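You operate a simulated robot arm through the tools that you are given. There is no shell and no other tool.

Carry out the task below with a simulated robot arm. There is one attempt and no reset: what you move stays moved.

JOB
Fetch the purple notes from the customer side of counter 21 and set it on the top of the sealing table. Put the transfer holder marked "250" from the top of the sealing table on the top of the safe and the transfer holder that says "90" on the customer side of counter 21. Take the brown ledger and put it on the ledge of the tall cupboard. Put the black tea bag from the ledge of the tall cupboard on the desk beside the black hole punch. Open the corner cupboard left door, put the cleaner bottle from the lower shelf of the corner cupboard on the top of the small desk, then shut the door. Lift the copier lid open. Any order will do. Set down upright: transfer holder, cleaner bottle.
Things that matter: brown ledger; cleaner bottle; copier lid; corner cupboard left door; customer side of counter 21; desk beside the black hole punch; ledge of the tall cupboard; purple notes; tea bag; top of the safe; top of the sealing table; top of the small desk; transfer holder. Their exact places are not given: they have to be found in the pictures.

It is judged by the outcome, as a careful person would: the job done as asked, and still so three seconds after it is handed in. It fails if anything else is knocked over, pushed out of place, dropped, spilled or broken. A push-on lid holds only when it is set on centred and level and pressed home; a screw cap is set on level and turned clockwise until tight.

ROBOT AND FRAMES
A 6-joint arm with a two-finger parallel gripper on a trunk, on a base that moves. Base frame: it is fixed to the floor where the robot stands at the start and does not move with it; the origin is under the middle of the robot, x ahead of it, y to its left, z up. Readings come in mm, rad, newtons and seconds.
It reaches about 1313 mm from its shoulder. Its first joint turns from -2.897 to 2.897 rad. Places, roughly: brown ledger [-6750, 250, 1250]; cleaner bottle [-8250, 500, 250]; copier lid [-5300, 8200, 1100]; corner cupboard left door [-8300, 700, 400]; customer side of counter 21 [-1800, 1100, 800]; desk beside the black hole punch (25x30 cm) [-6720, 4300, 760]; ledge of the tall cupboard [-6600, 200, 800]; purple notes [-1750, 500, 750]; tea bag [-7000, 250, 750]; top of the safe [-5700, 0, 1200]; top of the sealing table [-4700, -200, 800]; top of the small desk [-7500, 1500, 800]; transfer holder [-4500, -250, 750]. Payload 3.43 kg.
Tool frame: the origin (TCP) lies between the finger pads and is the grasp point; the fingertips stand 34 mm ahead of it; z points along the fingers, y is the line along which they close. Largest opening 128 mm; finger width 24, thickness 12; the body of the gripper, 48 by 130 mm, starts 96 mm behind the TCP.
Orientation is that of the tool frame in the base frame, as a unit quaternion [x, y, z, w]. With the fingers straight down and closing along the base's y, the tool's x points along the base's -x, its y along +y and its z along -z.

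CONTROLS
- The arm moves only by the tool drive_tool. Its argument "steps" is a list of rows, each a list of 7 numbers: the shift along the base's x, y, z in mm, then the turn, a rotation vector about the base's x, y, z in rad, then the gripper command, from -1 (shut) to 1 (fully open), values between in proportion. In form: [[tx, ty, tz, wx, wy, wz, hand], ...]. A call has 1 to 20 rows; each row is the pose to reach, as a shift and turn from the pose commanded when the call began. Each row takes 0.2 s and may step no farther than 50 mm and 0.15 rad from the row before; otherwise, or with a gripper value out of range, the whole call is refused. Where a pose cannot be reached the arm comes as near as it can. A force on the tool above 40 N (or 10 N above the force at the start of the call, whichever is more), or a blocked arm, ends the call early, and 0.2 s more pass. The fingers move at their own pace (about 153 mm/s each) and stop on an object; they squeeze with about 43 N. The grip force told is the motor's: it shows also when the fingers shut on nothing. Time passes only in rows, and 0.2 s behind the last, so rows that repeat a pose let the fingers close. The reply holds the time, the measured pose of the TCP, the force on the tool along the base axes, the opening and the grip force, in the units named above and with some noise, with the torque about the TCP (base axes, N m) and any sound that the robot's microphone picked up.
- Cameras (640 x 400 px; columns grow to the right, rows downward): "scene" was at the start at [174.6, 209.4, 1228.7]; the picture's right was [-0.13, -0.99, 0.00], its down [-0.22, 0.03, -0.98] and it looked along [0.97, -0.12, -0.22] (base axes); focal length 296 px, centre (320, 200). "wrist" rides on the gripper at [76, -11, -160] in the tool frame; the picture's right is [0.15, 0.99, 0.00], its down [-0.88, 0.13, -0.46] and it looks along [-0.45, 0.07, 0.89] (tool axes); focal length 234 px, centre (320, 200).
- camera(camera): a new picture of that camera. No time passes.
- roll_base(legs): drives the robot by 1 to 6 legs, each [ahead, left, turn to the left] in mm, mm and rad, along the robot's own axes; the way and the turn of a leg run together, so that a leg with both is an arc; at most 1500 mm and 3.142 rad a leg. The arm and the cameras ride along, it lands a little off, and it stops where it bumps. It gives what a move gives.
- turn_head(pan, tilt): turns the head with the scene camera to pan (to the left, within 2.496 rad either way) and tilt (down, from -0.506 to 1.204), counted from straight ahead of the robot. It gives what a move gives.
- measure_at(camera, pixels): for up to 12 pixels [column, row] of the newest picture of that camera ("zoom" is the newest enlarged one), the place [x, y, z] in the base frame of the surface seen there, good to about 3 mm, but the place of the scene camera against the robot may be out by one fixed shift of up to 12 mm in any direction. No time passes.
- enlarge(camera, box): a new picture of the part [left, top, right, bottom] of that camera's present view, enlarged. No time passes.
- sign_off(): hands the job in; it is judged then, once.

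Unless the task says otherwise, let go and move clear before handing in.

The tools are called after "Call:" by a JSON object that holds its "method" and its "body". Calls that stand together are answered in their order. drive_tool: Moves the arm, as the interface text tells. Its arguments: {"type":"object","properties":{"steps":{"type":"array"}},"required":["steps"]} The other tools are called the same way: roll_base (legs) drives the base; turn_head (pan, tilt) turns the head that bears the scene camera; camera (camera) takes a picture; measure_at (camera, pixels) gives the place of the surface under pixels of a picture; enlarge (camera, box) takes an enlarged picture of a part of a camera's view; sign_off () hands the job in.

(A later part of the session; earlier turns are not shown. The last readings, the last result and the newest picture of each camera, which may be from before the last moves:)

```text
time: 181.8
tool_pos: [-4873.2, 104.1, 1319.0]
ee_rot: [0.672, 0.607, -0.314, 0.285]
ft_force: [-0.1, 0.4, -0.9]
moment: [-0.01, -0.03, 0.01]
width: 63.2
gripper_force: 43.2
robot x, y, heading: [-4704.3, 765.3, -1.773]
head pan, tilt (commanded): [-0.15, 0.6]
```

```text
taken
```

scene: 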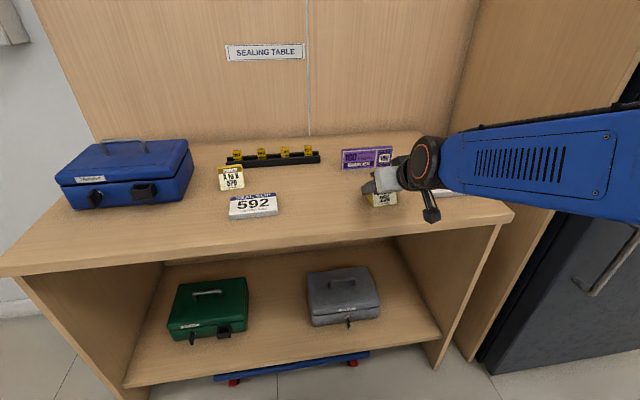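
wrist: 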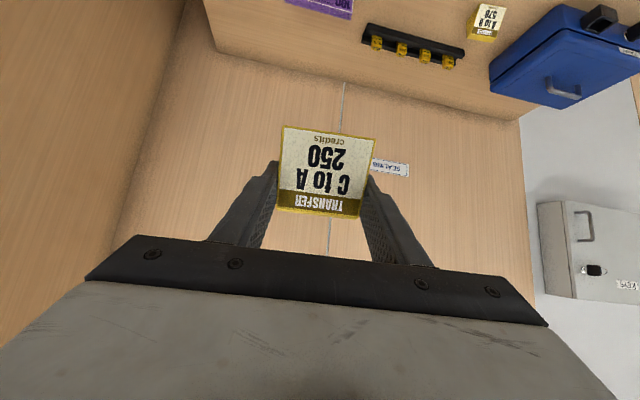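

At z 1319 the arm still reaches fine. I'll back off 200 mm, strafe right to the safe and look.

Call:
{"method": "roll_base", "body": {"legs": [[-200, 0, 0.008], [0, -765, 0]]}}

Call:
{"method": "turn_head", "body": {"pan": -0.1, "tilt": 0.1}}

Call:
{"method": "camera", "body": {"camera": "scene"}}

Call:
{"method": "camera", "body": {"camera": "wrist"}}

```text
time: 187.1
tool_pos: [-5580.9, 441.7, 1319.6]
ee_rot: [0.668, 0.612, -0.312, 0.287]
ft_force: [0.1, 0.4, -0.1]
moment: [-0.01, -0.03, 0.0]
width: 63.3
gripper_force: 43.2
robot x, y, heading: [-5417.6, 1102.5, -1.754]
head pan, tilt (commanded): [-0.15, 0.6]
```

```text
time: 188.0
tool_pos: [-5582.4, 441.8, 1320.5]
ee_rot: [0.668, 0.612, -0.313, 0.287]
ft_force: [-0.1, -0.3, -1.0]
moment: [0.02, -0.02, 0.02]
width: 63.1
gripper_force: 43.6
robot x, y, heading: [-5419.2, 1106.0, -1.756]
head pan, tilt (commanded): [-0.099, 0.099]
```

```text
taken
```

scene: 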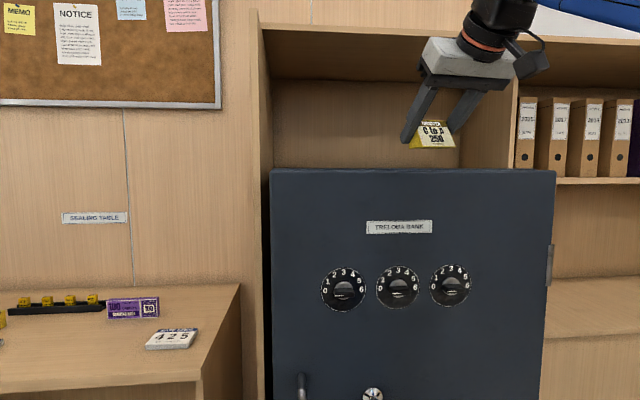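

```text
taken
```

wrist: 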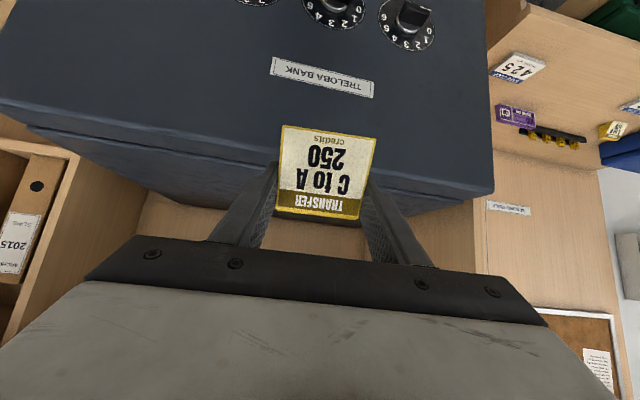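

The hand is in front of the safe, above its top. I'll measure the safe's top surface with the wrist camera.

Call:
{"method": "measure_at", "body": {"camera": "wrist", "pixels": [[100, 140], [150, 170], [180, 185], [200, 200], [430, 190], [450, 200], [250, 150], [220, 175], [400, 180], [440, 165]]}}

Call:
{"method": "measure_at", "body": {"camera": "scene", "pixels": [[330, 172], [330, 169], [400, 170], [500, 172], [400, 168], [300, 60], [300, 30]]}}

```text
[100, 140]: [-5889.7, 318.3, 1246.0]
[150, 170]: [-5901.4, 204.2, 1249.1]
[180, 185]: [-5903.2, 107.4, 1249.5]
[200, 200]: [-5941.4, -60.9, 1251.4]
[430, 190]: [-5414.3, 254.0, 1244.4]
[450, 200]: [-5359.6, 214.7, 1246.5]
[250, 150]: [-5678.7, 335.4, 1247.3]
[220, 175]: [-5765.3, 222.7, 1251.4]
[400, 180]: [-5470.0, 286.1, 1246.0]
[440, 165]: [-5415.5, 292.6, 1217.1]
```

```text
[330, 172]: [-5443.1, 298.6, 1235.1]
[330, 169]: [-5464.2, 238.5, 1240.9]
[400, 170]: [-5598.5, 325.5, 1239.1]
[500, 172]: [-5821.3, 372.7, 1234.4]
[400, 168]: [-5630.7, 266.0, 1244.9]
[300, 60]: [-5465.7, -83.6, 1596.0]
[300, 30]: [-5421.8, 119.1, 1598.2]
```

The safe top is z≈1247, and the holder's bottom is at ~1284. I'll roll 190 mm ahead to bring it over the front part of the safe top.

Call:
{"method": "roll_base", "body": {"legs": [[190, 0, 0]]}}

Call:
{"method": "camera", "body": {"camera": "wrist"}}

Call:
{"method": "camera", "body": {"camera": "scene"}}

```text
time: 189.6
tool_pos: [-5617.0, 257.3, 1319.7]
ee_rot: [0.667, 0.612, -0.312, 0.287]
ft_force: [0.0, 1.0, -1.0]
moment: [-0.01, -0.01, 0.0]
width: 63.4
gripper_force: 43.5
robot x, y, heading: [-5453.5, 925.2, -1.759]
head pan, tilt (commanded): [-0.099, 0.099]
```

```text
taken
```

wrist: 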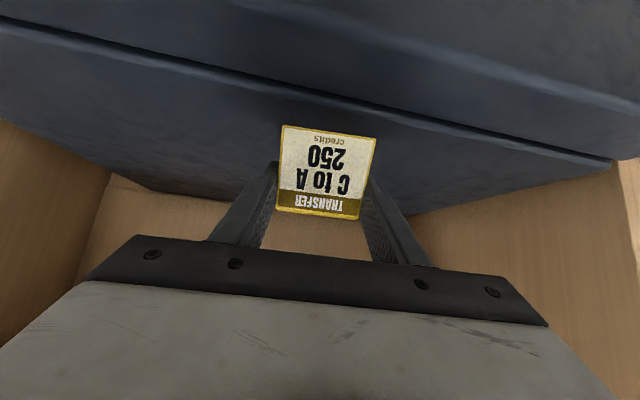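

```text
taken
```

scene: 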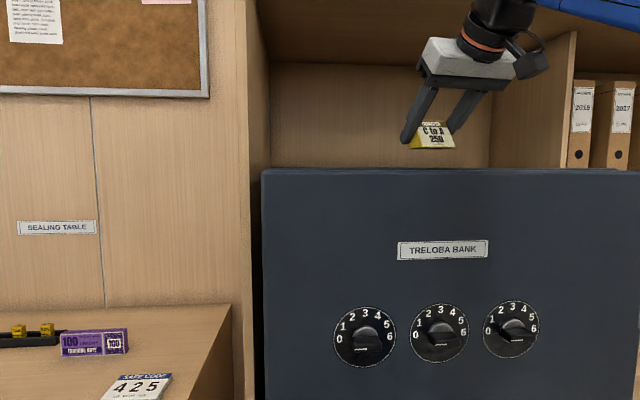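

There is a seam between the safe's door and its body across the top. I'll measure heights on either side of it and under the holder.

Call:
{"method": "measure_at", "body": {"camera": "wrist", "pixels": [[200, 45], [200, 62], [200, 72], [200, 85], [200, 110], [200, 150], [430, 90], [430, 115], [430, 130], [430, 160], [150, 180], [250, 120]]}}

```text
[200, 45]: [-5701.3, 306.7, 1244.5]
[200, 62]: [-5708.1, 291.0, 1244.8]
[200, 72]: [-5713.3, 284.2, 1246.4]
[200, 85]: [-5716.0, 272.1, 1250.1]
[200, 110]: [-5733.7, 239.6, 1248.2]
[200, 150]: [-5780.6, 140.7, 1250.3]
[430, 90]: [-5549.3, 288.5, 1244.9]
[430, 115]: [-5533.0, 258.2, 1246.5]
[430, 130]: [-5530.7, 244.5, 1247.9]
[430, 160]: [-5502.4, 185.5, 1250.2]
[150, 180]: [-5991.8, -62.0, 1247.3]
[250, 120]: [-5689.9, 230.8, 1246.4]
```

The body top (z≈1249) is about 4 mm above the door top and the seam is at v≈-815, so I'll set the holder fully behind the seam: 40 mm farther in, then down.

Call:
{"method": "drive_tool", "body": {"steps": [[-4, -20, 0, 0, 0, 0, -1], [-8, -40, 0, 0, 0, 0, -1], [-8, -40, -15, 0, 0, 0, -1], [-8, -40, -25, 0, 0, 0, -1], [-8, -40, -30, 0, 0, 0, -1]]}}

Call:
{"method": "camera", "body": {"camera": "wrist"}}

```text
time: 190.8
tool_pos: [-5623.9, 217.3, 1290.1]
ee_rot: [0.667, 0.612, -0.312, 0.287]
ft_force: [0.3, 0.6, -1.0]
moment: [0.03, -0.02, 0.01]
width: 63.4
gripper_force: 42.7
robot x, y, heading: [-5454.8, 919.8, -1.758]
head pan, tilt (commanded): [-0.099, 0.099]
```

```text
taken
```

wrist: 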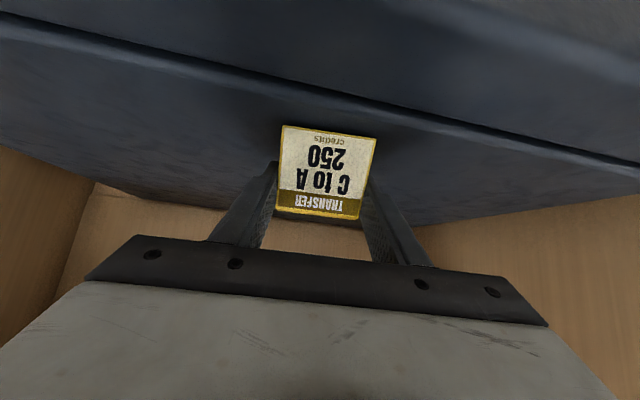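

The holder is now behind the seam with no contact yet. I'll creep down to contact.

Call:
{"method": "drive_tool", "body": {"steps": [[0, 0, -2, 0, 0, 0, -1], [0, 0, -3.5, 0, 0, 0, -1], [0, 0, -5, 0, 0, 0, -1]]}}

```text
time: 191.6
tool_pos: [-5624.6, 218.0, 1286.1]
ee_rot: [0.668, 0.611, -0.313, 0.288]
ft_force: [0.2, -2.9, 12.6]
moment: [0.19, 0.1, 0.02]
width: 63.4
gripper_force: 43.5
robot x, y, heading: [-5454.0, 919.1, -1.76]
head pan, tilt (commanded): [-0.099, 0.099]
```

Contact at z≈1286 (12.6 N). I'll open the fingers and retreat back and up along the tool axis.

Call:
{"method": "drive_tool", "body": {"steps": [[0, 0, 0.6, 0, 0, 0, -1], [0, 0, 0.6, 0, 0, 0, 0.1], [0, 0, 0.6, 0, 0, 0, 0.5], [0, 0, 0.6, 0, 0, 0, 0.56], [2, 15, 13, 0, 0, 0, 0.56], [5, 38, 32, 0, 0, 0, 0.56], [9, 68, 50, 0, 0, 0, 0.56], [14, 108, 60, 0, 0, 0, 0.56], [20, 150, 60, 0, 0, 0, 0.56], [26, 190, 50, 0, 0, 0, 0.56]]}}

Call:
{"method": "camera", "body": {"camera": "wrist"}}

Call:
{"method": "camera", "body": {"camera": "scene"}}

```text
time: 193.8
tool_pos: [-5598.7, 406.3, 1332.4]
ee_rot: [0.668, 0.612, -0.312, 0.286]
ft_force: [-0.3, 0.0, -0.2]
moment: [0.03, 0.0, 0.01]
width: 99.9
gripper_force: 0.0
robot x, y, heading: [-5451.1, 920.5, -1.757]
head pan, tilt (commanded): [-0.099, 0.099]
```

```text
taken
```

wrist: 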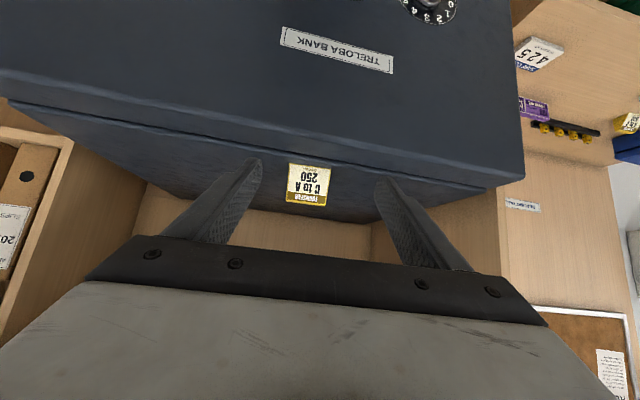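

```text
taken
```

scene: 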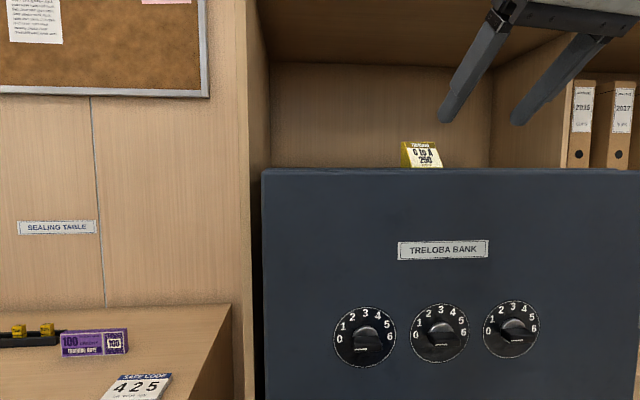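

Holder 250 stands upright on the safe. Next is the tall cupboard: I'll back off, strafe right and look at its shelves.

Call:
{"method": "roll_base", "body": {"legs": [[-160, 0, 0], [0, -950, 0]]}}

Call:
{"method": "turn_head", "body": {"pan": -0.1, "tilt": 0.15}}

Call:
{"method": "camera", "body": {"camera": "scene"}}

Call:
{"method": "turn_head", "body": {"pan": -0.8, "tilt": 0.3}}

Call:
{"method": "camera", "body": {"camera": "scene"}}

```text
time: 199.7
tool_pos: [-6504.8, 736.6, 1332.6]
ee_rot: [0.668, 0.612, -0.313, 0.287]
ft_force: [-0.7, 0.5, -0.2]
moment: [0.02, 0.0, 0.03]
width: 100.0
gripper_force: 0.0
robot x, y, heading: [-6362.9, 1252.7, -1.758]
head pan, tilt (commanded): [-0.099, 0.099]
```

```text
time: 200.4
tool_pos: [-6505.6, 738.0, 1333.4]
ee_rot: [0.667, 0.612, -0.312, 0.286]
ft_force: [0.3, 0.0, -0.5]
moment: [-0.02, -0.04, 0.01]
width: 99.4
gripper_force: 0.1
robot x, y, heading: [-6359.5, 1251.7, -1.758]
head pan, tilt (commanded): [-0.099, 0.15]
```

```text
taken
```

scene: 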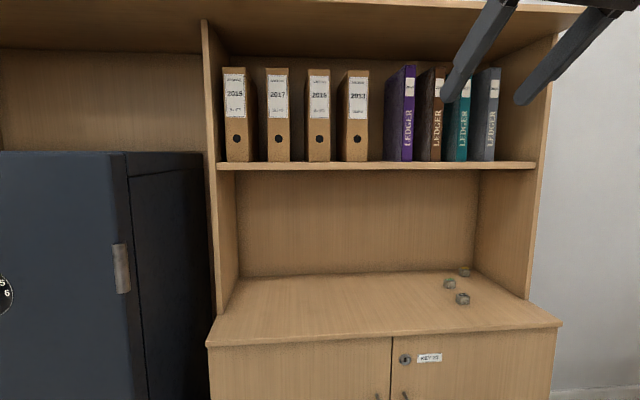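

```text
time: 201.4
tool_pos: [-6504.9, 736.6, 1333.1]
ee_rot: [0.667, 0.612, -0.312, 0.287]
ft_force: [0.4, 0.3, 0.0]
moment: [0.0, 0.01, 0.0]
width: 99.9
gripper_force: 0.0
robot x, y, heading: [-6358.0, 1250.7, -1.753]
head pan, tilt (commanded): [-0.799, 0.3]
```

```text
taken
```

scene: 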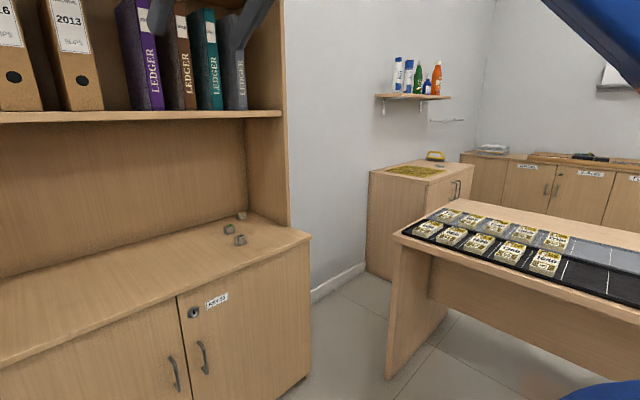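

The shelf holds purple, brown, teal and grey ledgers (brown at about (430,115)), and the ledge has three small pieces near (455,285). I'll enlarge both.

Call:
{"method": "turn_head", "body": {"pan": -0.25, "tilt": 0.3}}

Call:
{"method": "camera", "body": {"camera": "scene"}}

Call:
{"method": "enlarge", "body": {"camera": "scene", "box": [300, 0, 500, 130]}}

Call:
{"method": "enlarge", "body": {"camera": "scene", "box": [360, 200, 460, 280]}}

```text
time: 202.4
tool_pos: [-6504.4, 736.2, 1333.9]
ee_rot: [0.667, 0.612, -0.313, 0.287]
ft_force: [-0.1, -0.2, 0.4]
moment: [-0.02, 0.02, 0.0]
width: 99.6
gripper_force: 0.0
robot x, y, heading: [-6358.9, 1247.6, -1.76]
head pan, tilt (commanded): [-0.25, 0.3]
```

```text
taken
```

scene: 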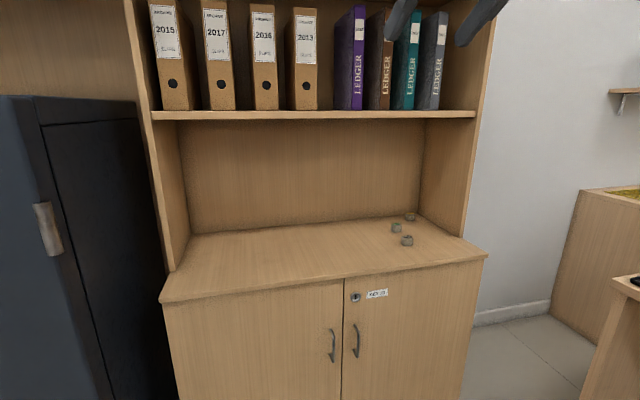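

```text
3.08 times, centred on (400, 65) of scene
```

zoom: 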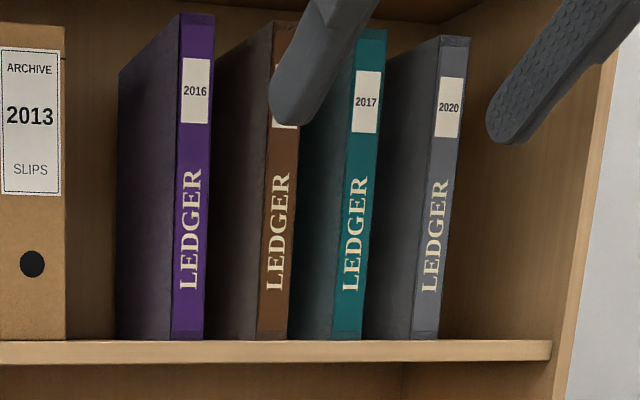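

```text
5.00 times, centred on (410, 240) of scene
```

zoom: 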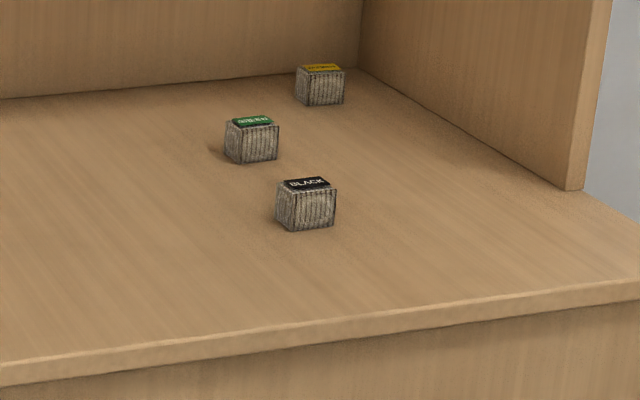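

The black tea bag is the nearest piece ("BLACK", scene (407,240)). I'll move the hand away from in front of the ledgers later; first measure ledgers, shelf and ledge.

Call:
{"method": "measure_at", "body": {"camera": "scene", "pixels": [[407, 240], [401, 241], [413, 241], [407, 234], [396, 228], [410, 217], [320, 260], [320, 281], [420, 268], [190, 230], [465, 230], [300, 118]]}}

Call:
{"method": "enlarge", "body": {"camera": "scene", "box": [300, 0, 500, 130]}}

Call:
{"method": "measure_at", "body": {"camera": "zoom", "pixels": [[170, 300], [206, 300], [258, 300], [288, 300], [332, 300], [362, 300], [410, 300], [440, 300], [240, 300], [272, 150], [275, 30], [270, 338]]}}

```text
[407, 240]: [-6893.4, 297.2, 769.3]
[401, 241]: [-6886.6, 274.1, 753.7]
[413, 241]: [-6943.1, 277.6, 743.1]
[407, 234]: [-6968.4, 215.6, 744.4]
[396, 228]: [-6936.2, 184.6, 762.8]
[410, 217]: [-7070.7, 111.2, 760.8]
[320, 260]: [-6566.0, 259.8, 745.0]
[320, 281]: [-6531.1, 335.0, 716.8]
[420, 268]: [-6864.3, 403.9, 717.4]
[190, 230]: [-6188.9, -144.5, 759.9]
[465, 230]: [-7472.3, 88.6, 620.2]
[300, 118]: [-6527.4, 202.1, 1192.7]
```

```text
3.08 times, centred on (400, 65) of scene
```

zoom: 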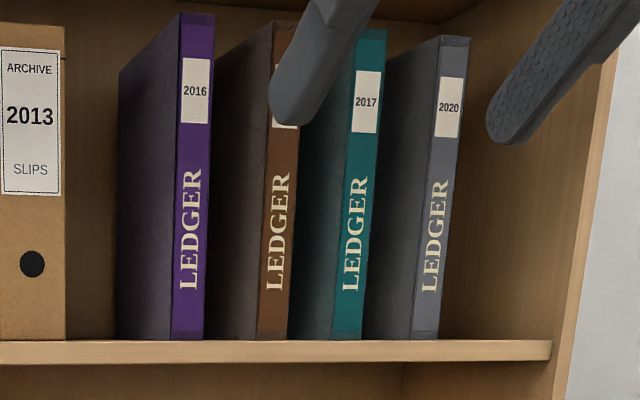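

```text
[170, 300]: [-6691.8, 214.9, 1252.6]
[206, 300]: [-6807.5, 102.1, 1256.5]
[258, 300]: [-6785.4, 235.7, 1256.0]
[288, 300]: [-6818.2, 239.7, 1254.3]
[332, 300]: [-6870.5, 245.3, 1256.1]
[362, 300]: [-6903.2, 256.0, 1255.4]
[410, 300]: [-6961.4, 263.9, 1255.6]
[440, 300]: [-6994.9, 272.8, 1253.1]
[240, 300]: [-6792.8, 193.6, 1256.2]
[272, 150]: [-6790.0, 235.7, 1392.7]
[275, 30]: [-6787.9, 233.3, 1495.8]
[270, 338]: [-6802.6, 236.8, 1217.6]
```

Ledge height is about z 750; the brown ledger's spine is 34 mm wide, z 1222–1505, with ~50 mm gaps either side. I'll turn the hand fully horizontal to grip it by the spine from the front; first strafe right and fix the yaw and tilt.

Call:
{"method": "roll_base", "body": {"legs": [[0, -195, -0.005]]}}

Call:
{"method": "drive_tool", "body": {"steps": [[0, 0, 0, 0, 0, -0.054, 0.1], [0, 0, 0, 0, 0, -0.103, 0.1]]}}

```text
time: 204.0
tool_pos: [-6696.2, 773.8, 1333.5]
ee_rot: [0.668, 0.612, -0.312, 0.287]
ft_force: [0.5, -1.1, -0.3]
moment: [-0.03, -0.02, 0.01]
width: 100.0
gripper_force: 0.0
robot x, y, heading: [-6551.3, 1283.3, -1.76]
head pan, tilt (commanded): [-0.25, 0.3]
```

```text
time: 204.6
tool_pos: [-6697.2, 771.8, 1334.1]
ee_rot: [0.699, 0.576, -0.326, 0.27]
ft_force: [0.8, 0.2, -0.2]
moment: [-0.02, 0.0, -0.01]
width: 70.4
gripper_force: 0.0
robot x, y, heading: [-6552.5, 1285.0, -1.759]
head pan, tilt (commanded): [-0.25, 0.3]
```

The yaw now matches the room. I'll tilt the remaining 0.693 rad to horizontal while reaching 220 mm forward.

Call:
{"method": "drive_tool", "body": {"steps": [[-8.4, -43.2, 6, 0, 0, 0, 0.1], [-16.8, -86.4, 12, -0.136, 0.0265, 0, 0.1], [-25.2, -129.6, 18, -0.272, 0.053, 0, 0.1], [-33.6, -172.8, 24, -0.408, 0.0795, 0, 0.1], [-42, -216, 30, -0.544, 0.106, 0, 0.1], [-42, -216, 30, -0.68, 0.1326, 0, 0.1], [-42, -216, 30, -0.68, 0.1326, 0, 0.1]]}}

Call:
{"method": "camera", "body": {"camera": "wrist"}}

Call:
{"method": "camera", "body": {"camera": "scene"}}

```text
time: 206.2
tool_pos: [-6739.8, 557.5, 1362.1]
ee_rot: [-0.545, -0.45, 0.546, -0.45]
ft_force: [0.5, -0.3, -0.4]
moment: [0.0, 0.02, -0.01]
width: 70.5
gripper_force: 0.0
robot x, y, heading: [-6551.3, 1286.9, -1.759]
head pan, tilt (commanded): [-0.25, 0.3]
```

```text
taken
```

wrist: 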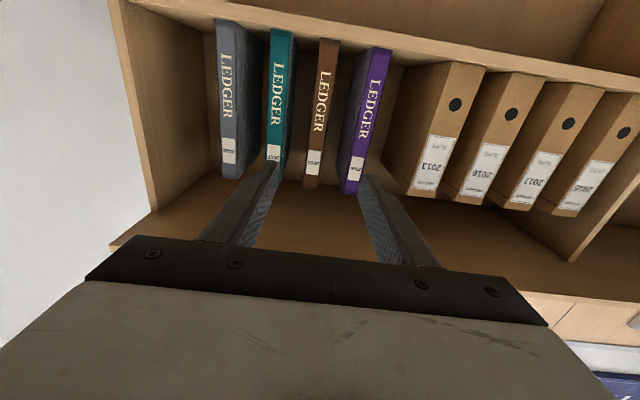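

```text
taken
```

scene: 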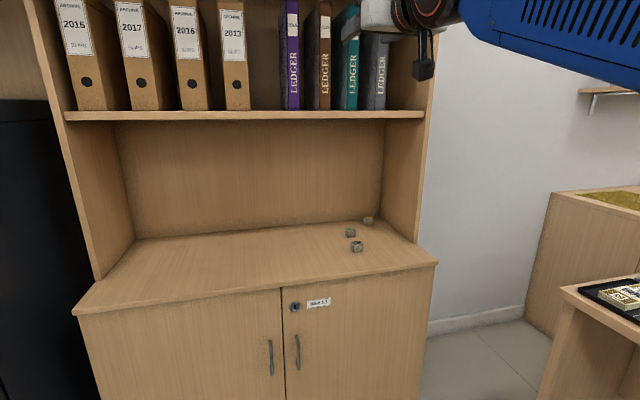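

The wrist camera (upside down) shows the brown ledger at about (322,110) between teal and purple. I'll measure edges of it and its neighbours.

Call:
{"method": "measure_at", "body": {"camera": "wrist", "pixels": [[321, 45], [337, 45], [313, 110], [330, 110], [306, 180], [318, 182], [288, 110], [360, 110], [372, 110], [266, 110], [321, 38], [310, 187]]}}

Call:
{"method": "enlarge", "body": {"camera": "wrist", "box": [200, 10, 440, 200]}}

```text
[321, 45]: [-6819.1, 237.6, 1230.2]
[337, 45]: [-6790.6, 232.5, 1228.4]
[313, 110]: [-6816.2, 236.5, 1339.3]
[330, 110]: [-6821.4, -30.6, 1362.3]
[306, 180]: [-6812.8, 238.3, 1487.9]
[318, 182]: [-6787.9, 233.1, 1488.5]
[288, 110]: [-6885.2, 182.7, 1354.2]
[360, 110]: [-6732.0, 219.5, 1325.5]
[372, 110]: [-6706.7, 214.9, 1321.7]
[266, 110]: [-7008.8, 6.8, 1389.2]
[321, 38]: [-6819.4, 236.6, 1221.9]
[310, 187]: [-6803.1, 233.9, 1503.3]
```

```text
2.11 times, centred on (320, 105) of wrist
```

zoom: 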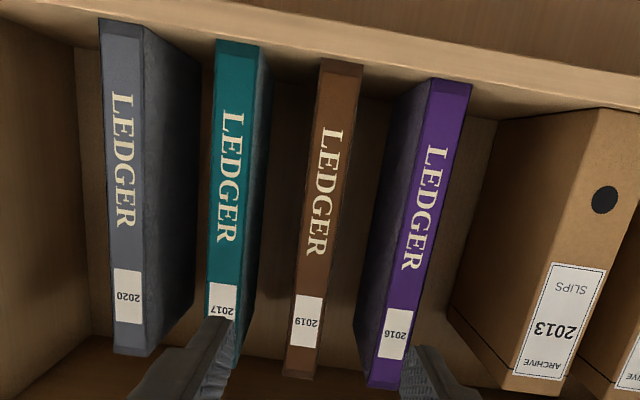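

Brown ledger centre is about (-6803,235.5), exactly ahead of the hand (same u≈6722). I'll roll 200 mm ahead and re-measure before inserting the fingers.

Call:
{"method": "roll_base", "body": {"legs": [[200, 0, 0]]}}

Call:
{"method": "camera", "body": {"camera": "wrist"}}

Call:
{"method": "measure_at", "body": {"camera": "wrist", "pixels": [[313, 60], [313, 100], [330, 100], [320, 140], [345, 140], [265, 100], [375, 100], [320, 180]]}}

```text
time: 207.8
tool_pos: [-6778.1, 354.5, 1361.5]
ee_rot: [0.546, 0.45, -0.545, 0.45]
ft_force: [0.4, 0.1, -1.0]
moment: [0.0, 0.0, 0.01]
width: 70.5
gripper_force: 0.0
robot x, y, heading: [-6592.8, 1082.5, -1.76]
head pan, tilt (commanded): [-0.25, 0.3]
```

```text
taken
```

wrist: 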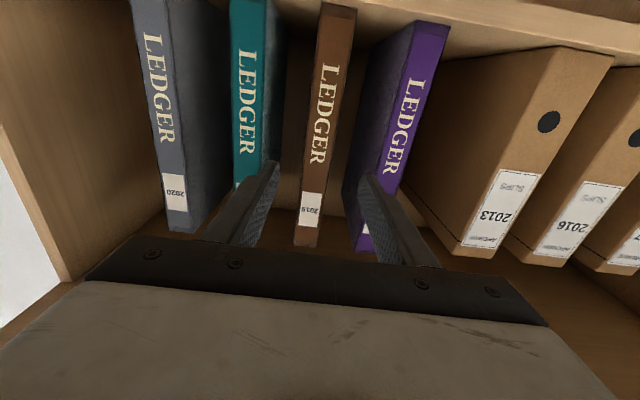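

```text
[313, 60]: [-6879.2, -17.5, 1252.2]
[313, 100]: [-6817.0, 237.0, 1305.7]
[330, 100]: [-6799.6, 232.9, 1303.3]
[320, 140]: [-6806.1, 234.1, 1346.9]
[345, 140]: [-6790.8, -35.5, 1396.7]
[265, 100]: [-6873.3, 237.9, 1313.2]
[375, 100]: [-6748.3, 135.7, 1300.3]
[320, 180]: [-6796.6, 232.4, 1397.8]
```

Aligned within 2 mm. I'll slide the fingers 200 mm forward into the gaps around the brown ledger.

Call:
{"method": "drive_tool", "body": {"steps": [[-8, -32, 0, 0, 0, 0, 0.1], [-14.5, -65, 0, 0, 0, 0, 0.1], [-21, -98, 0, 0, 0, 0, 0.1], [-27.5, -131, 0, 0, 0, 0, 0.1], [-34, -164, 0, 0, 0, 0, 0.1], [-40, -197, 0, 0, 0, 0, 0.1]]}}

Call:
{"method": "camera", "body": {"camera": "wrist"}}

Call:
{"method": "camera", "body": {"camera": "scene"}}

```text
time: 209.2
tool_pos: [-6819.2, 157.6, 1364.0]
ee_rot: [0.546, 0.449, -0.546, 0.45]
ft_force: [-0.4, 0.9, 1.2]
moment: [0.1, 0.01, 0.01]
width: 70.4
gripper_force: 0.0
robot x, y, heading: [-6592.4, 1084.2, -1.758]
head pan, tilt (commanded): [-0.25, 0.3]
```

```text
taken
```

wrist: 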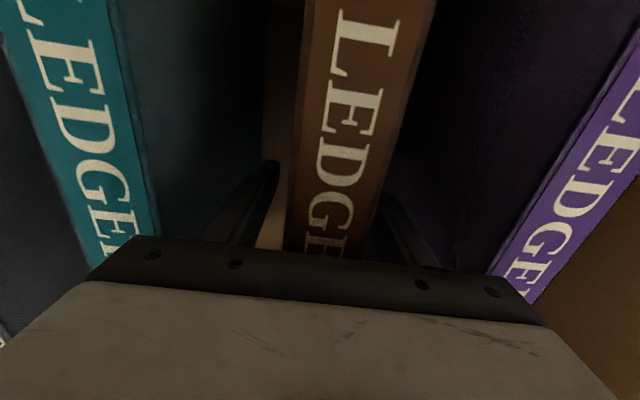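

```text
taken
```

scene: 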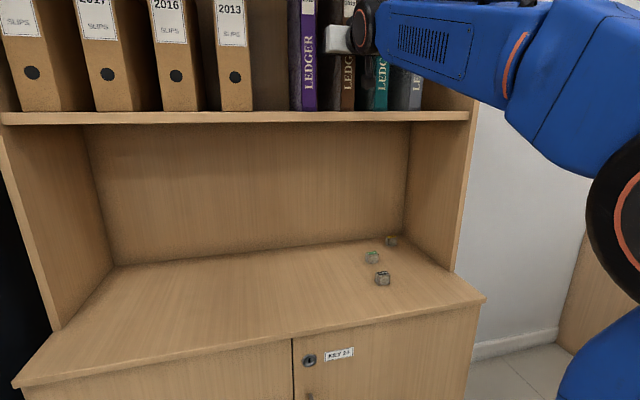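

The fingers straddle the brown ledger without contact. I'll close.

Call:
{"method": "drive_tool", "body": {"steps": [[0, 0, 0, 0, 0, 0, -0.2], [0, 0, 0, 0, 0, 0, -0.4], [0, 0, 0, 0, 0, 0, -0.6], [0, 0, 0, 0, 0, 0, -1], [0, 0, 0, 0, 0, 0, -1], [0, 0, 0, 0, 0, 0, -1]]}}

Call:
{"method": "camera", "body": {"camera": "wrist"}}

```text
time: 210.6
tool_pos: [-6818.8, 156.4, 1362.0]
ee_rot: [0.546, 0.45, -0.545, 0.449]
ft_force: [3.3, -2.7, 3.0]
moment: [-0.42, -0.2, -0.04]
width: 36.1
gripper_force: 42.9
robot x, y, heading: [-6589.0, 1086.1, -1.763]
head pan, tilt (commanded): [-0.25, 0.3]
```

```text
taken
```

wrist: 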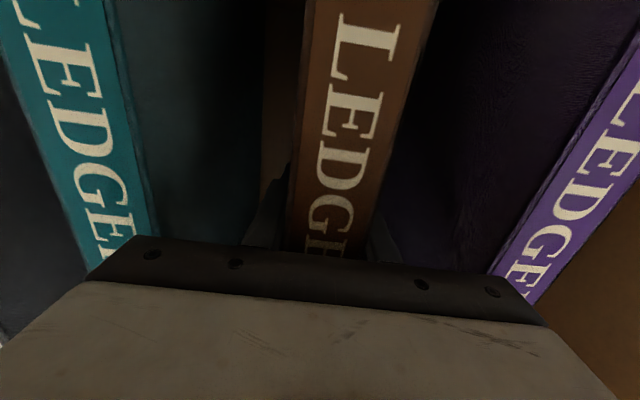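

Gripped at 36 mm. I'll lift it 10 mm to check weight and hold before pulling out.

Call:
{"method": "drive_tool", "body": {"steps": [[0, 0, 4, 0, 0, 0, -1], [0, 0, 8, 0, 0, 0, -1], [0, 0, 12, 0, 0, 0, -1], [0, 0, 12, 0, 0, 0, -1]]}}

Call:
{"method": "camera", "body": {"camera": "wrist"}}

```text
time: 211.6
tool_pos: [-6820.0, 157.4, 1373.7]
ee_rot: [0.547, 0.45, -0.544, 0.449]
ft_force: [0.6, -0.5, -9.2]
moment: [0.24, -0.06, 0.0]
width: 35.8
gripper_force: 42.8
robot x, y, heading: [-6589.7, 1084.2, -1.76]
head pan, tilt (commanded): [-0.25, 0.3]
```

```text
taken
```

wrist: 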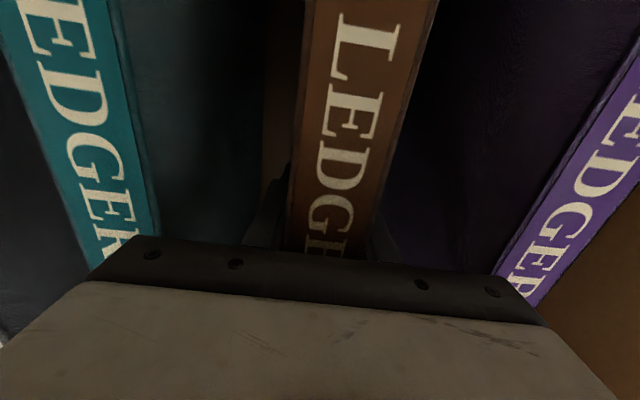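

The ledger lifts cleanly (about 9 N, holds level). I'll pull it straight out 200 mm with the arm, then back the base.

Call:
{"method": "drive_tool", "body": {"steps": [[6.5, 33, 0, 0, 0, 0, -1], [13, 66, 0, 0, 0, 0, -1], [19.5, 99, 0, 0, 0, 0, -1], [26, 132, 0, 0, 0, 0, -1], [32.5, 165, 0, 0, 0, 0, -1], [39, 198, 0, 0, 0, 0, -1]]}}

Call:
{"method": "roll_base", "body": {"legs": [[-220, 0, 0]]}}

Call:
{"method": "camera", "body": {"camera": "wrist"}}

Call:
{"method": "camera", "body": {"camera": "scene"}}

```text
time: 213.0
tool_pos: [-6780.6, 355.0, 1373.5]
ee_rot: [0.547, 0.45, -0.545, 0.448]
ft_force: [-0.5, -2.1, -11.0]
moment: [0.18, -0.02, 0.03]
width: 36.1
gripper_force: 42.7
robot x, y, heading: [-6591.1, 1084.0, -1.762]
head pan, tilt (commanded): [-0.25, 0.3]
```

```text
time: 214.7
tool_pos: [-6737.8, 571.8, 1375.1]
ee_rot: [0.546, 0.451, -0.545, 0.45]
ft_force: [0.8, -0.1, -9.6]
moment: [0.25, -0.07, -0.03]
width: 35.8
gripper_force: 42.8
robot x, y, heading: [-6546.6, 1298.1, -1.758]
head pan, tilt (commanded): [-0.25, 0.3]
```

```text
taken
```

wrist: 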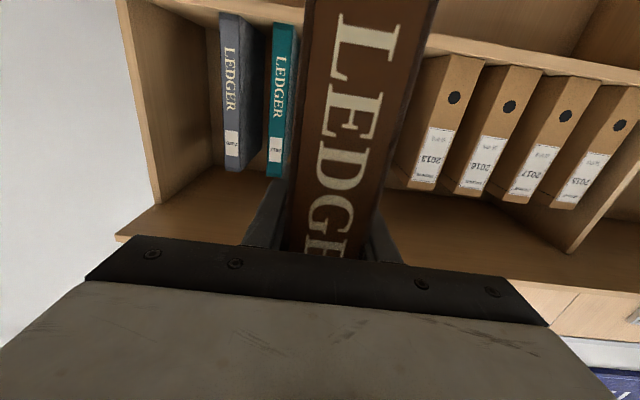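

```text
taken
```

scene: 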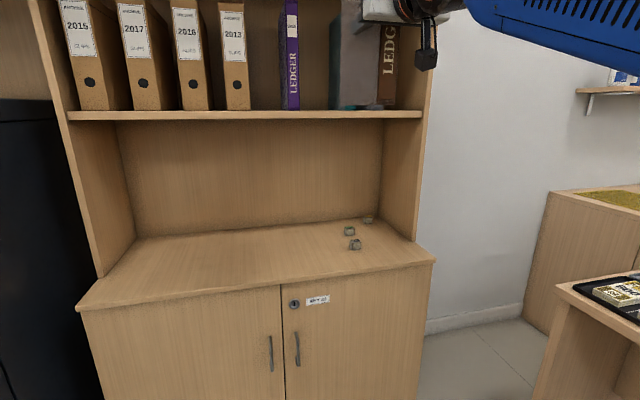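

The ledger is out and clear. I'll back another 150 mm and strafe left 240 mm so I can lower it in front of the free left part of the ledge.

Call:
{"method": "roll_base", "body": {"legs": [[-150, 0, -0.003], [0, 240, 0]]}}

Call:
{"method": "drive_tool", "body": {"steps": [[-5, -25, -40, 0, 0, 0, -1], [-10, -50, -80, 0, 0, 0, -1], [-15, -75, -120, 0, 0, 0, -1], [-20, -100, -160, 0, 0, 0, -1], [-25, -125, -200, 0, 0, 0, -1], [-29, -147, -240, 0, 0, 0, -1], [-29, -147, -285, 0, 0, 0, -1], [-29, -147, -330, 0, 0, 0, -1], [-29, -147, -375, 0, 0, 0, -1], [-29, -147, -420, 0, 0, 0, -1], [-29, -147, -455, 0, 0, 0, -1]]}}

Call:
{"method": "camera", "body": {"camera": "scene"}}

Call:
{"method": "camera", "body": {"camera": "wrist"}}

```text
time: 217.5
tool_pos: [-6474.8, 678.2, 1374.3]
ee_rot: [0.546, 0.45, -0.546, 0.449]
ft_force: [0.1, 0.5, -9.1]
moment: [0.22, -0.08, 0.01]
width: 35.9
gripper_force: 42.9
robot x, y, heading: [-6279.3, 1404.4, -1.758]
head pan, tilt (commanded): [-0.25, 0.3]
```

```text
time: 219.9
tool_pos: [-6474.3, 532.4, 926.0]
ee_rot: [0.552, 0.445, -0.549, 0.443]
ft_force: [-0.4, -0.9, -8.9]
moment: [0.23, -0.06, 0.01]
width: 35.8
gripper_force: 43.1
out of reach, approached as far as the arm can: row 8, 9, 10, 11
robot x, y, heading: [-6282.2, 1406.3, -1.762]
head pan, tilt (commanded): [-0.25, 0.3]
```

```text
taken
```

scene: 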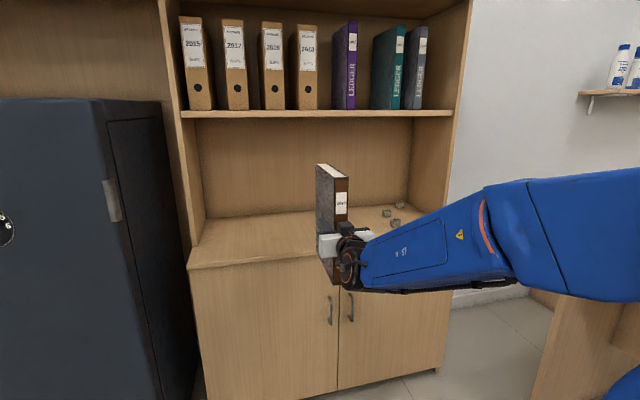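

```text
taken
```

wrist: 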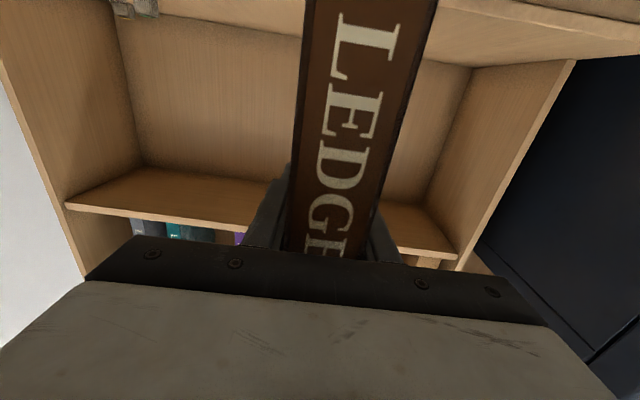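

The arm couldn't quite follow at the low end (30 mm sideways error): the wrist goes straight there and my hand isn't in line with the shoulder. I'll move the hand onto the robot's centre line, correct the yaw and see whether it follows.

Call:
{"method": "drive_tool", "body": {"steps": [[7, -1.5, 0, 0, 0, 0.007, -1], [14, -3, 0, 0, 0, 0.015, -1], [22, -4.2, 0, 0, 0, 0.022, -1], [22, -4.2, 0, 0, 0, 0.022, -1]]}}

```text
time: 220.9
tool_pos: [-6453.1, 524.8, 926.6]
ee_rot: [0.544, 0.455, -0.541, 0.452]
ft_force: [0.0, 1.2, -9.2]
moment: [0.24, -0.01, -0.02]
width: 35.8
gripper_force: 43.0
out of reach, approached as far as the arm can: row 1, 2
robot x, y, heading: [-6282.3, 1406.8, -1.763]
head pan, tilt (commanded): [-0.25, 0.3]
```

Now the hand follows exactly. I'll keep this height (ledger bottom ≈786, ledge ≈750) and roll the base 300 mm ahead to bring the ledger over the ledge.

Call:
{"method": "drive_tool", "body": {"steps": [[0, 0, -6, 0, 0, -0.006, -1], [0, 0, -12, 0, 0, -0.012, -1], [0, 0, -12, 0, 0, -0.012, -1]]}}

Call:
{"method": "roll_base", "body": {"legs": [[300, 0, 0]]}}

Call:
{"method": "camera", "body": {"camera": "wrist"}}

Call:
{"method": "camera", "body": {"camera": "scene"}}

```text
time: 221.7
tool_pos: [-6453.6, 525.8, 912.4]
ee_rot: [0.545, 0.453, -0.543, 0.451]
ft_force: [-0.6, -0.6, -9.6]
moment: [0.22, -0.04, 0.0]
width: 36.0
gripper_force: 42.8
robot x, y, heading: [-6283.1, 1403.2, -1.766]
head pan, tilt (commanded): [-0.25, 0.3]
```

```text
time: 223.7
tool_pos: [-6509.0, 229.7, 913.1]
ee_rot: [0.545, 0.453, -0.542, 0.451]
ft_force: [-0.1, -0.5, -9.4]
moment: [0.28, -0.04, 0.0]
width: 35.8
gripper_force: 42.8
robot x, y, heading: [-6337.3, 1111.6, -1.766]
head pan, tilt (commanded): [-0.25, 0.3]
```

```text
taken
```

wrist: 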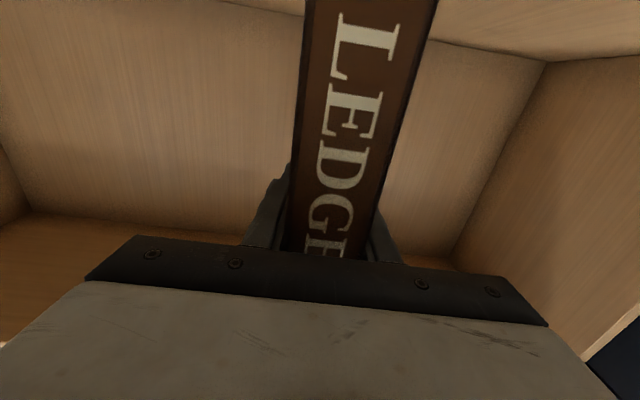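

```text
taken
```

scene: 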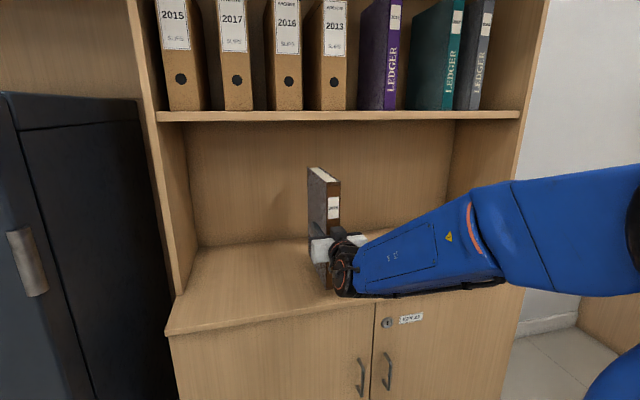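

The ledger is over the ledge (spine ~25 mm behind the front edge). I'll go 20 mm deeper and lower gently to contact.

Call:
{"method": "drive_tool", "body": {"steps": [[-2, -10, -3, 0, 0, 0, -1], [-4, -20, -6, 0, 0, 0, -1], [-4, -20, -12, 0, 0, 0, -1], [-4, -20, -17, 0, 0, 0, -1], [-4, -20, -20, 0, 0, 0, -1]]}}

```text
time: 224.9
tool_pos: [-6512.6, 211.3, 893.2]
ee_rot: [0.547, 0.45, -0.545, 0.449]
ft_force: [-0.3, -0.2, -8.7]
moment: [0.07, 0.12, -0.08]
width: 36.1
gripper_force: 43.1
robot x, y, heading: [-6337.7, 1111.4, -1.758]
head pan, tilt (commanded): [-0.25, 0.3]
```

Call:
{"method": "drive_tool", "body": {"steps": [[0, 0, -1, 0, 0, 0, -1], [0, 0, -2, 0, 0, 0, -1], [0, 0, -3, 0, 0, 0, -1]]}}

```text
time: 225.7
tool_pos: [-6510.8, 210.6, 893.3]
ee_rot: [0.547, 0.45, -0.545, 0.448]
ft_force: [-4.3, -0.4, -0.4]
moment: [-0.88, 0.69, -0.45]
width: 35.9
gripper_force: 43.1
out of reach, approached as far as the arm can: row 3
robot x, y, heading: [-6336.8, 1107.4, -1.761]
head pan, tilt (commanded): [-0.25, 0.3]
```

Some weight is now carried (force z from -8.7 to -0.4 N), seemingly at the ledger's back edge first. I'll lower slightly more to seat it flat.

Call:
{"method": "drive_tool", "body": {"steps": [[0, 0, -1, 0, 0, 0, -1], [0, 0, -2, 0, 0, 0, -1]]}}

Call:
{"method": "camera", "body": {"camera": "scene"}}

Call:
{"method": "enlarge", "body": {"camera": "scene", "box": [240, 140, 440, 320]}}

```text
time: 226.3
tool_pos: [-6509.0, 209.8, 892.5]
ee_rot: [0.546, 0.451, -0.544, 0.451]
ft_force: [-6.1, 6.4, 10.9]
moment: [-1.56, 1.0, -0.86]
width: 35.5
gripper_force: 43.0
robot x, y, heading: [-6340.6, 1107.4, -1.76]
head pan, tilt (commanded): [-0.25, 0.3]
```

```text
taken
```

scene: 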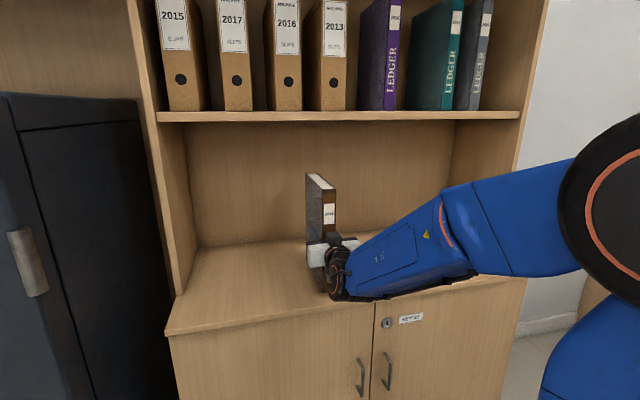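

```text
2.22 times, centred on (340, 230) of scene
```

zoom: 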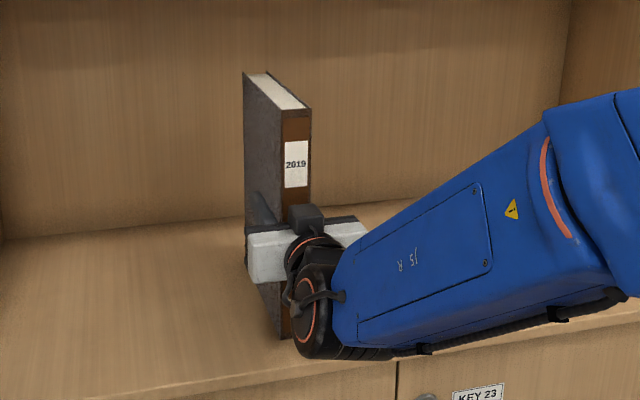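

The ledger rests on the ledge and looks upright in the enlarged picture. I'll ease the load by 1 mm and open the fingers slowly.

Call:
{"method": "drive_tool", "body": {"steps": [[0, 0, 0.8, 0, 0, 0, -1], [0, 0, 0.8, 0, 0, 0, -0.4], [0, 0, 0.8, 0, 0, 0, -0.3], [0, 0, 0.8, 0, 0, 0, -0.1], [0, 0, 0.8, 0, 0, 0, 0.1]]}}

Call:
{"method": "enlarge", "body": {"camera": "scene", "box": [240, 140, 440, 320]}}

Call:
{"method": "camera", "body": {"camera": "wrist"}}

```text
time: 227.5
tool_pos: [-6509.1, 209.8, 892.5]
ee_rot: [0.546, 0.451, -0.544, 0.449]
ft_force: [0.0, 0.7, 0.6]
moment: [-0.02, -0.01, -0.03]
width: 70.3
gripper_force: 0.0
robot x, y, heading: [-6342.3, 1108.1, -1.764]
head pan, tilt (commanded): [-0.25, 0.3]
```

```text
2.22 times, centred on (340, 230) of scene
```

zoom: 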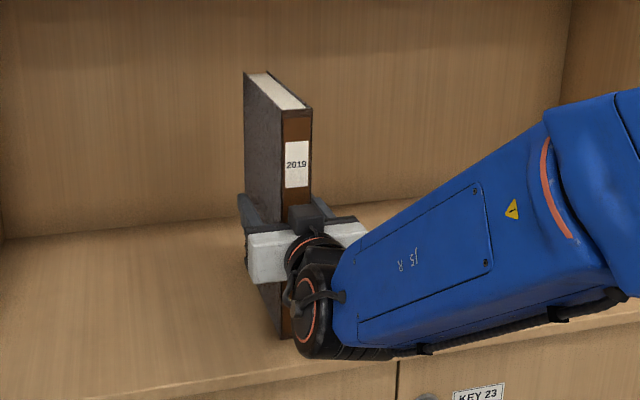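

```text
taken
```

wrist: 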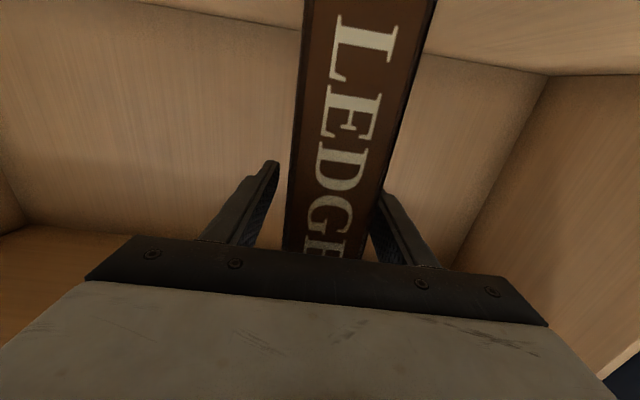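

The ledger stands on its own between the open fingers. I'll back the base straight out.

Call:
{"method": "roll_base", "body": {"legs": [[-330, 0, 0]]}}

Call:
{"method": "camera", "body": {"camera": "scene"}}

Call:
{"method": "camera", "body": {"camera": "wrist"}}

```text
time: 229.7
tool_pos: [-6442.9, 534.0, 891.4]
ee_rot: [0.545, 0.453, -0.543, 0.451]
ft_force: [0.3, 0.6, -0.4]
moment: [-0.01, 0.03, -0.01]
width: 70.3
gripper_force: 0.0
robot x, y, heading: [-6276.3, 1435.8, -1.759]
head pan, tilt (commanded): [-0.25, 0.3]
```

```text
taken
```

scene: 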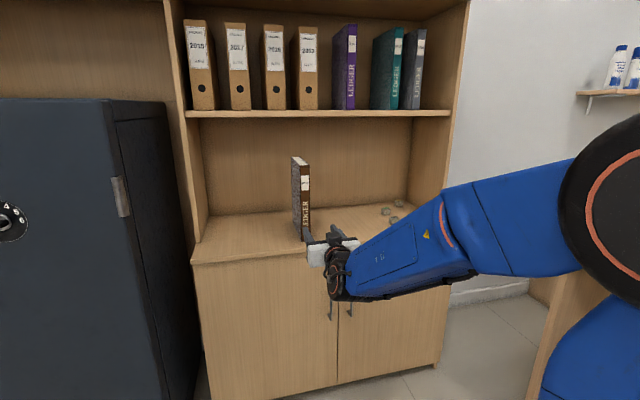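

```text
taken
```

wrist: 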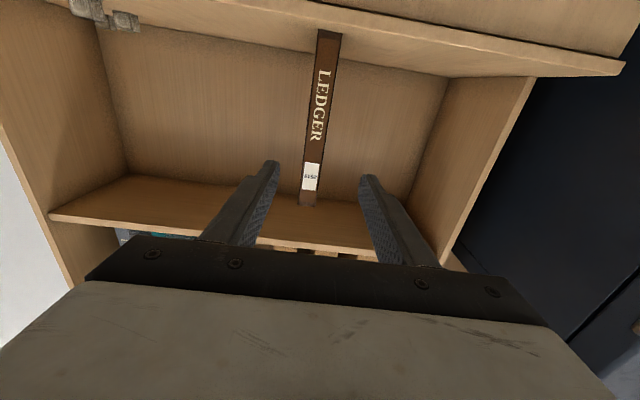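

The brown ledger stands on the ledge. For the tea bag I'll tilt the hand down again by 0.7 rad while rising, then look at the space to the right.

Call:
{"method": "drive_tool", "body": {"steps": [[0, 0, 25, 0.138, -0.027, 0, 0.1], [0, 0, 50, 0.275, -0.0536, 0, 0.1], [0, 0, 75, 0.412, -0.0804, 0, 0.1], [0, 0, 100, 0.55, -0.107, 0, 0.1], [0, 0, 125, 0.687, -0.134, 0, 0.1], [0, 0, 150, 0.687, -0.134, 0, 0.1]]}}

Call:
{"method": "turn_head", "body": {"pan": -0.7, "tilt": 0.5}}

Call:
{"method": "camera", "body": {"camera": "scene"}}

```text
time: 231.1
tool_pos: [-6446.9, 533.5, 1041.9]
ee_rot: [0.695, 0.583, -0.331, 0.261]
ft_force: [3.8, -0.1, -0.8]
moment: [-0.08, 0.23, -0.33]
width: 70.5
gripper_force: 0.1
out of reach, approached as far as the arm can: row 3, 4
robot x, y, heading: [-6278.8, 1436.1, -1.755]
head pan, tilt (commanded): [-0.25, 0.3]
```

```text
time: 232.0
tool_pos: [-6448.7, 533.3, 1042.0]
ee_rot: [0.694, 0.583, -0.336, 0.258]
ft_force: [0.6, -0.2, -0.5]
moment: [-0.02, -0.07, 0.0]
width: 70.2
gripper_force: 0.0
robot x, y, heading: [-6277.2, 1434.8, -1.755]
head pan, tilt (commanded): [-0.7, 0.499]
```

```text
taken
```

scene: 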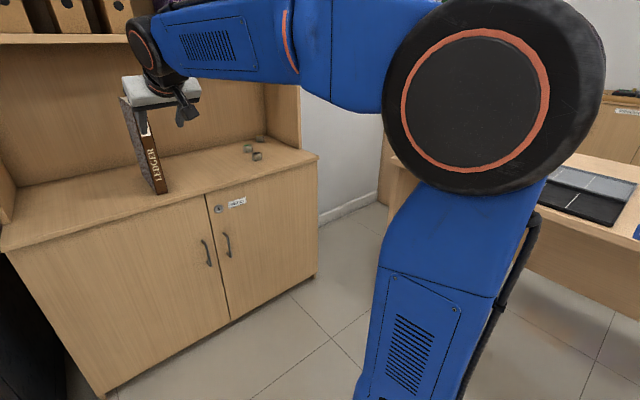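

The arm took its normal shape again with a small roll. The small desk is at the right; I'll measure its near edge before strafing toward the tea bag.

Call:
{"method": "measure_at", "body": {"camera": "scene", "pixels": [[395, 165], [400, 158], [560, 235], [620, 260], [590, 260], [257, 156], [247, 148], [262, 138], [316, 158], [270, 320], [350, 205]]}}

Call:
{"method": "turn_head", "body": {"pan": -1.4, "tilt": 0.5}}

Call:
{"method": "camera", "body": {"camera": "scene"}}

```text
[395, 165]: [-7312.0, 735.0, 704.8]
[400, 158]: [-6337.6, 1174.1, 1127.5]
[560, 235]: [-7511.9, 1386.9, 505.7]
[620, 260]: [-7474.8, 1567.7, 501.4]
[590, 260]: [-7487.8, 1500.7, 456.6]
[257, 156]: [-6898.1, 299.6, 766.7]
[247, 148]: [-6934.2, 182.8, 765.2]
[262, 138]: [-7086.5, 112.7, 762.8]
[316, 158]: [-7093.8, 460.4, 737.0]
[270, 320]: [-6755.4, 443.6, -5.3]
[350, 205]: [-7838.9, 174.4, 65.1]
```

```text
time: 233.1
tool_pos: [-6449.2, 534.1, 1041.5]
ee_rot: [0.694, 0.582, -0.336, 0.258]
ft_force: [0.5, 0.2, -0.7]
moment: [0.0, -0.02, 0.0]
width: 70.4
gripper_force: 0.1
robot x, y, heading: [-6277.3, 1431.2, -1.754]
head pan, tilt (commanded): [-1.4, 0.499]
```

```text
taken
```

scene: 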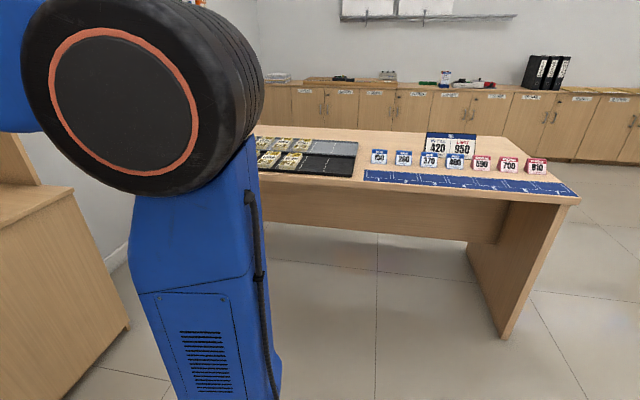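

The small desk's near edge is at u≈7320, leaving room. I'll strafe right 395 mm and roll ahead 230 mm, then look for the tea bag with the wrist camera.

Call:
{"method": "roll_base", "body": {"legs": [[0, -395, -0.008], [230, 0, 0]]}}

Call:
{"method": "drive_tool", "body": {"steps": [[0, 0, 0, -0.0064, -0.0334, 0, 0.1], [0, 0, 0, -0.0064, -0.0334, 0, 0.1]]}}

Call:
{"method": "camera", "body": {"camera": "wrist"}}

```text
time: 236.9
tool_pos: [-6886.3, 382.0, 1040.6]
ee_rot: [0.702, 0.576, -0.322, 0.268]
ft_force: [-0.4, 0.3, 0.1]
moment: [-0.03, 0.0, -0.01]
width: 70.4
gripper_force: 0.0
robot x, y, heading: [-6714.1, 1279.8, -1.76]
head pan, tilt (commanded): [-1.4, 0.499]
```

```text
time: 237.5
tool_pos: [-6887.5, 382.3, 1040.0]
ee_rot: [0.706, 0.57, -0.313, 0.281]
ft_force: [0.3, 0.5, -0.5]
moment: [0.0, 0.01, 0.01]
width: 70.4
gripper_force: 0.0
robot x, y, heading: [-6718.8, 1276.7, -1.765]
head pan, tilt (commanded): [-1.4, 0.499]
```

```text
taken
```

wrist: 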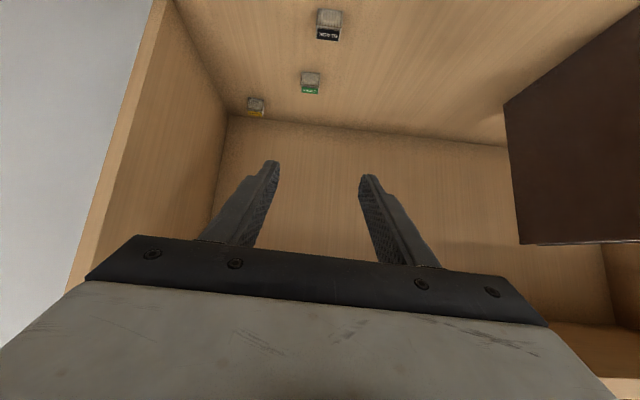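

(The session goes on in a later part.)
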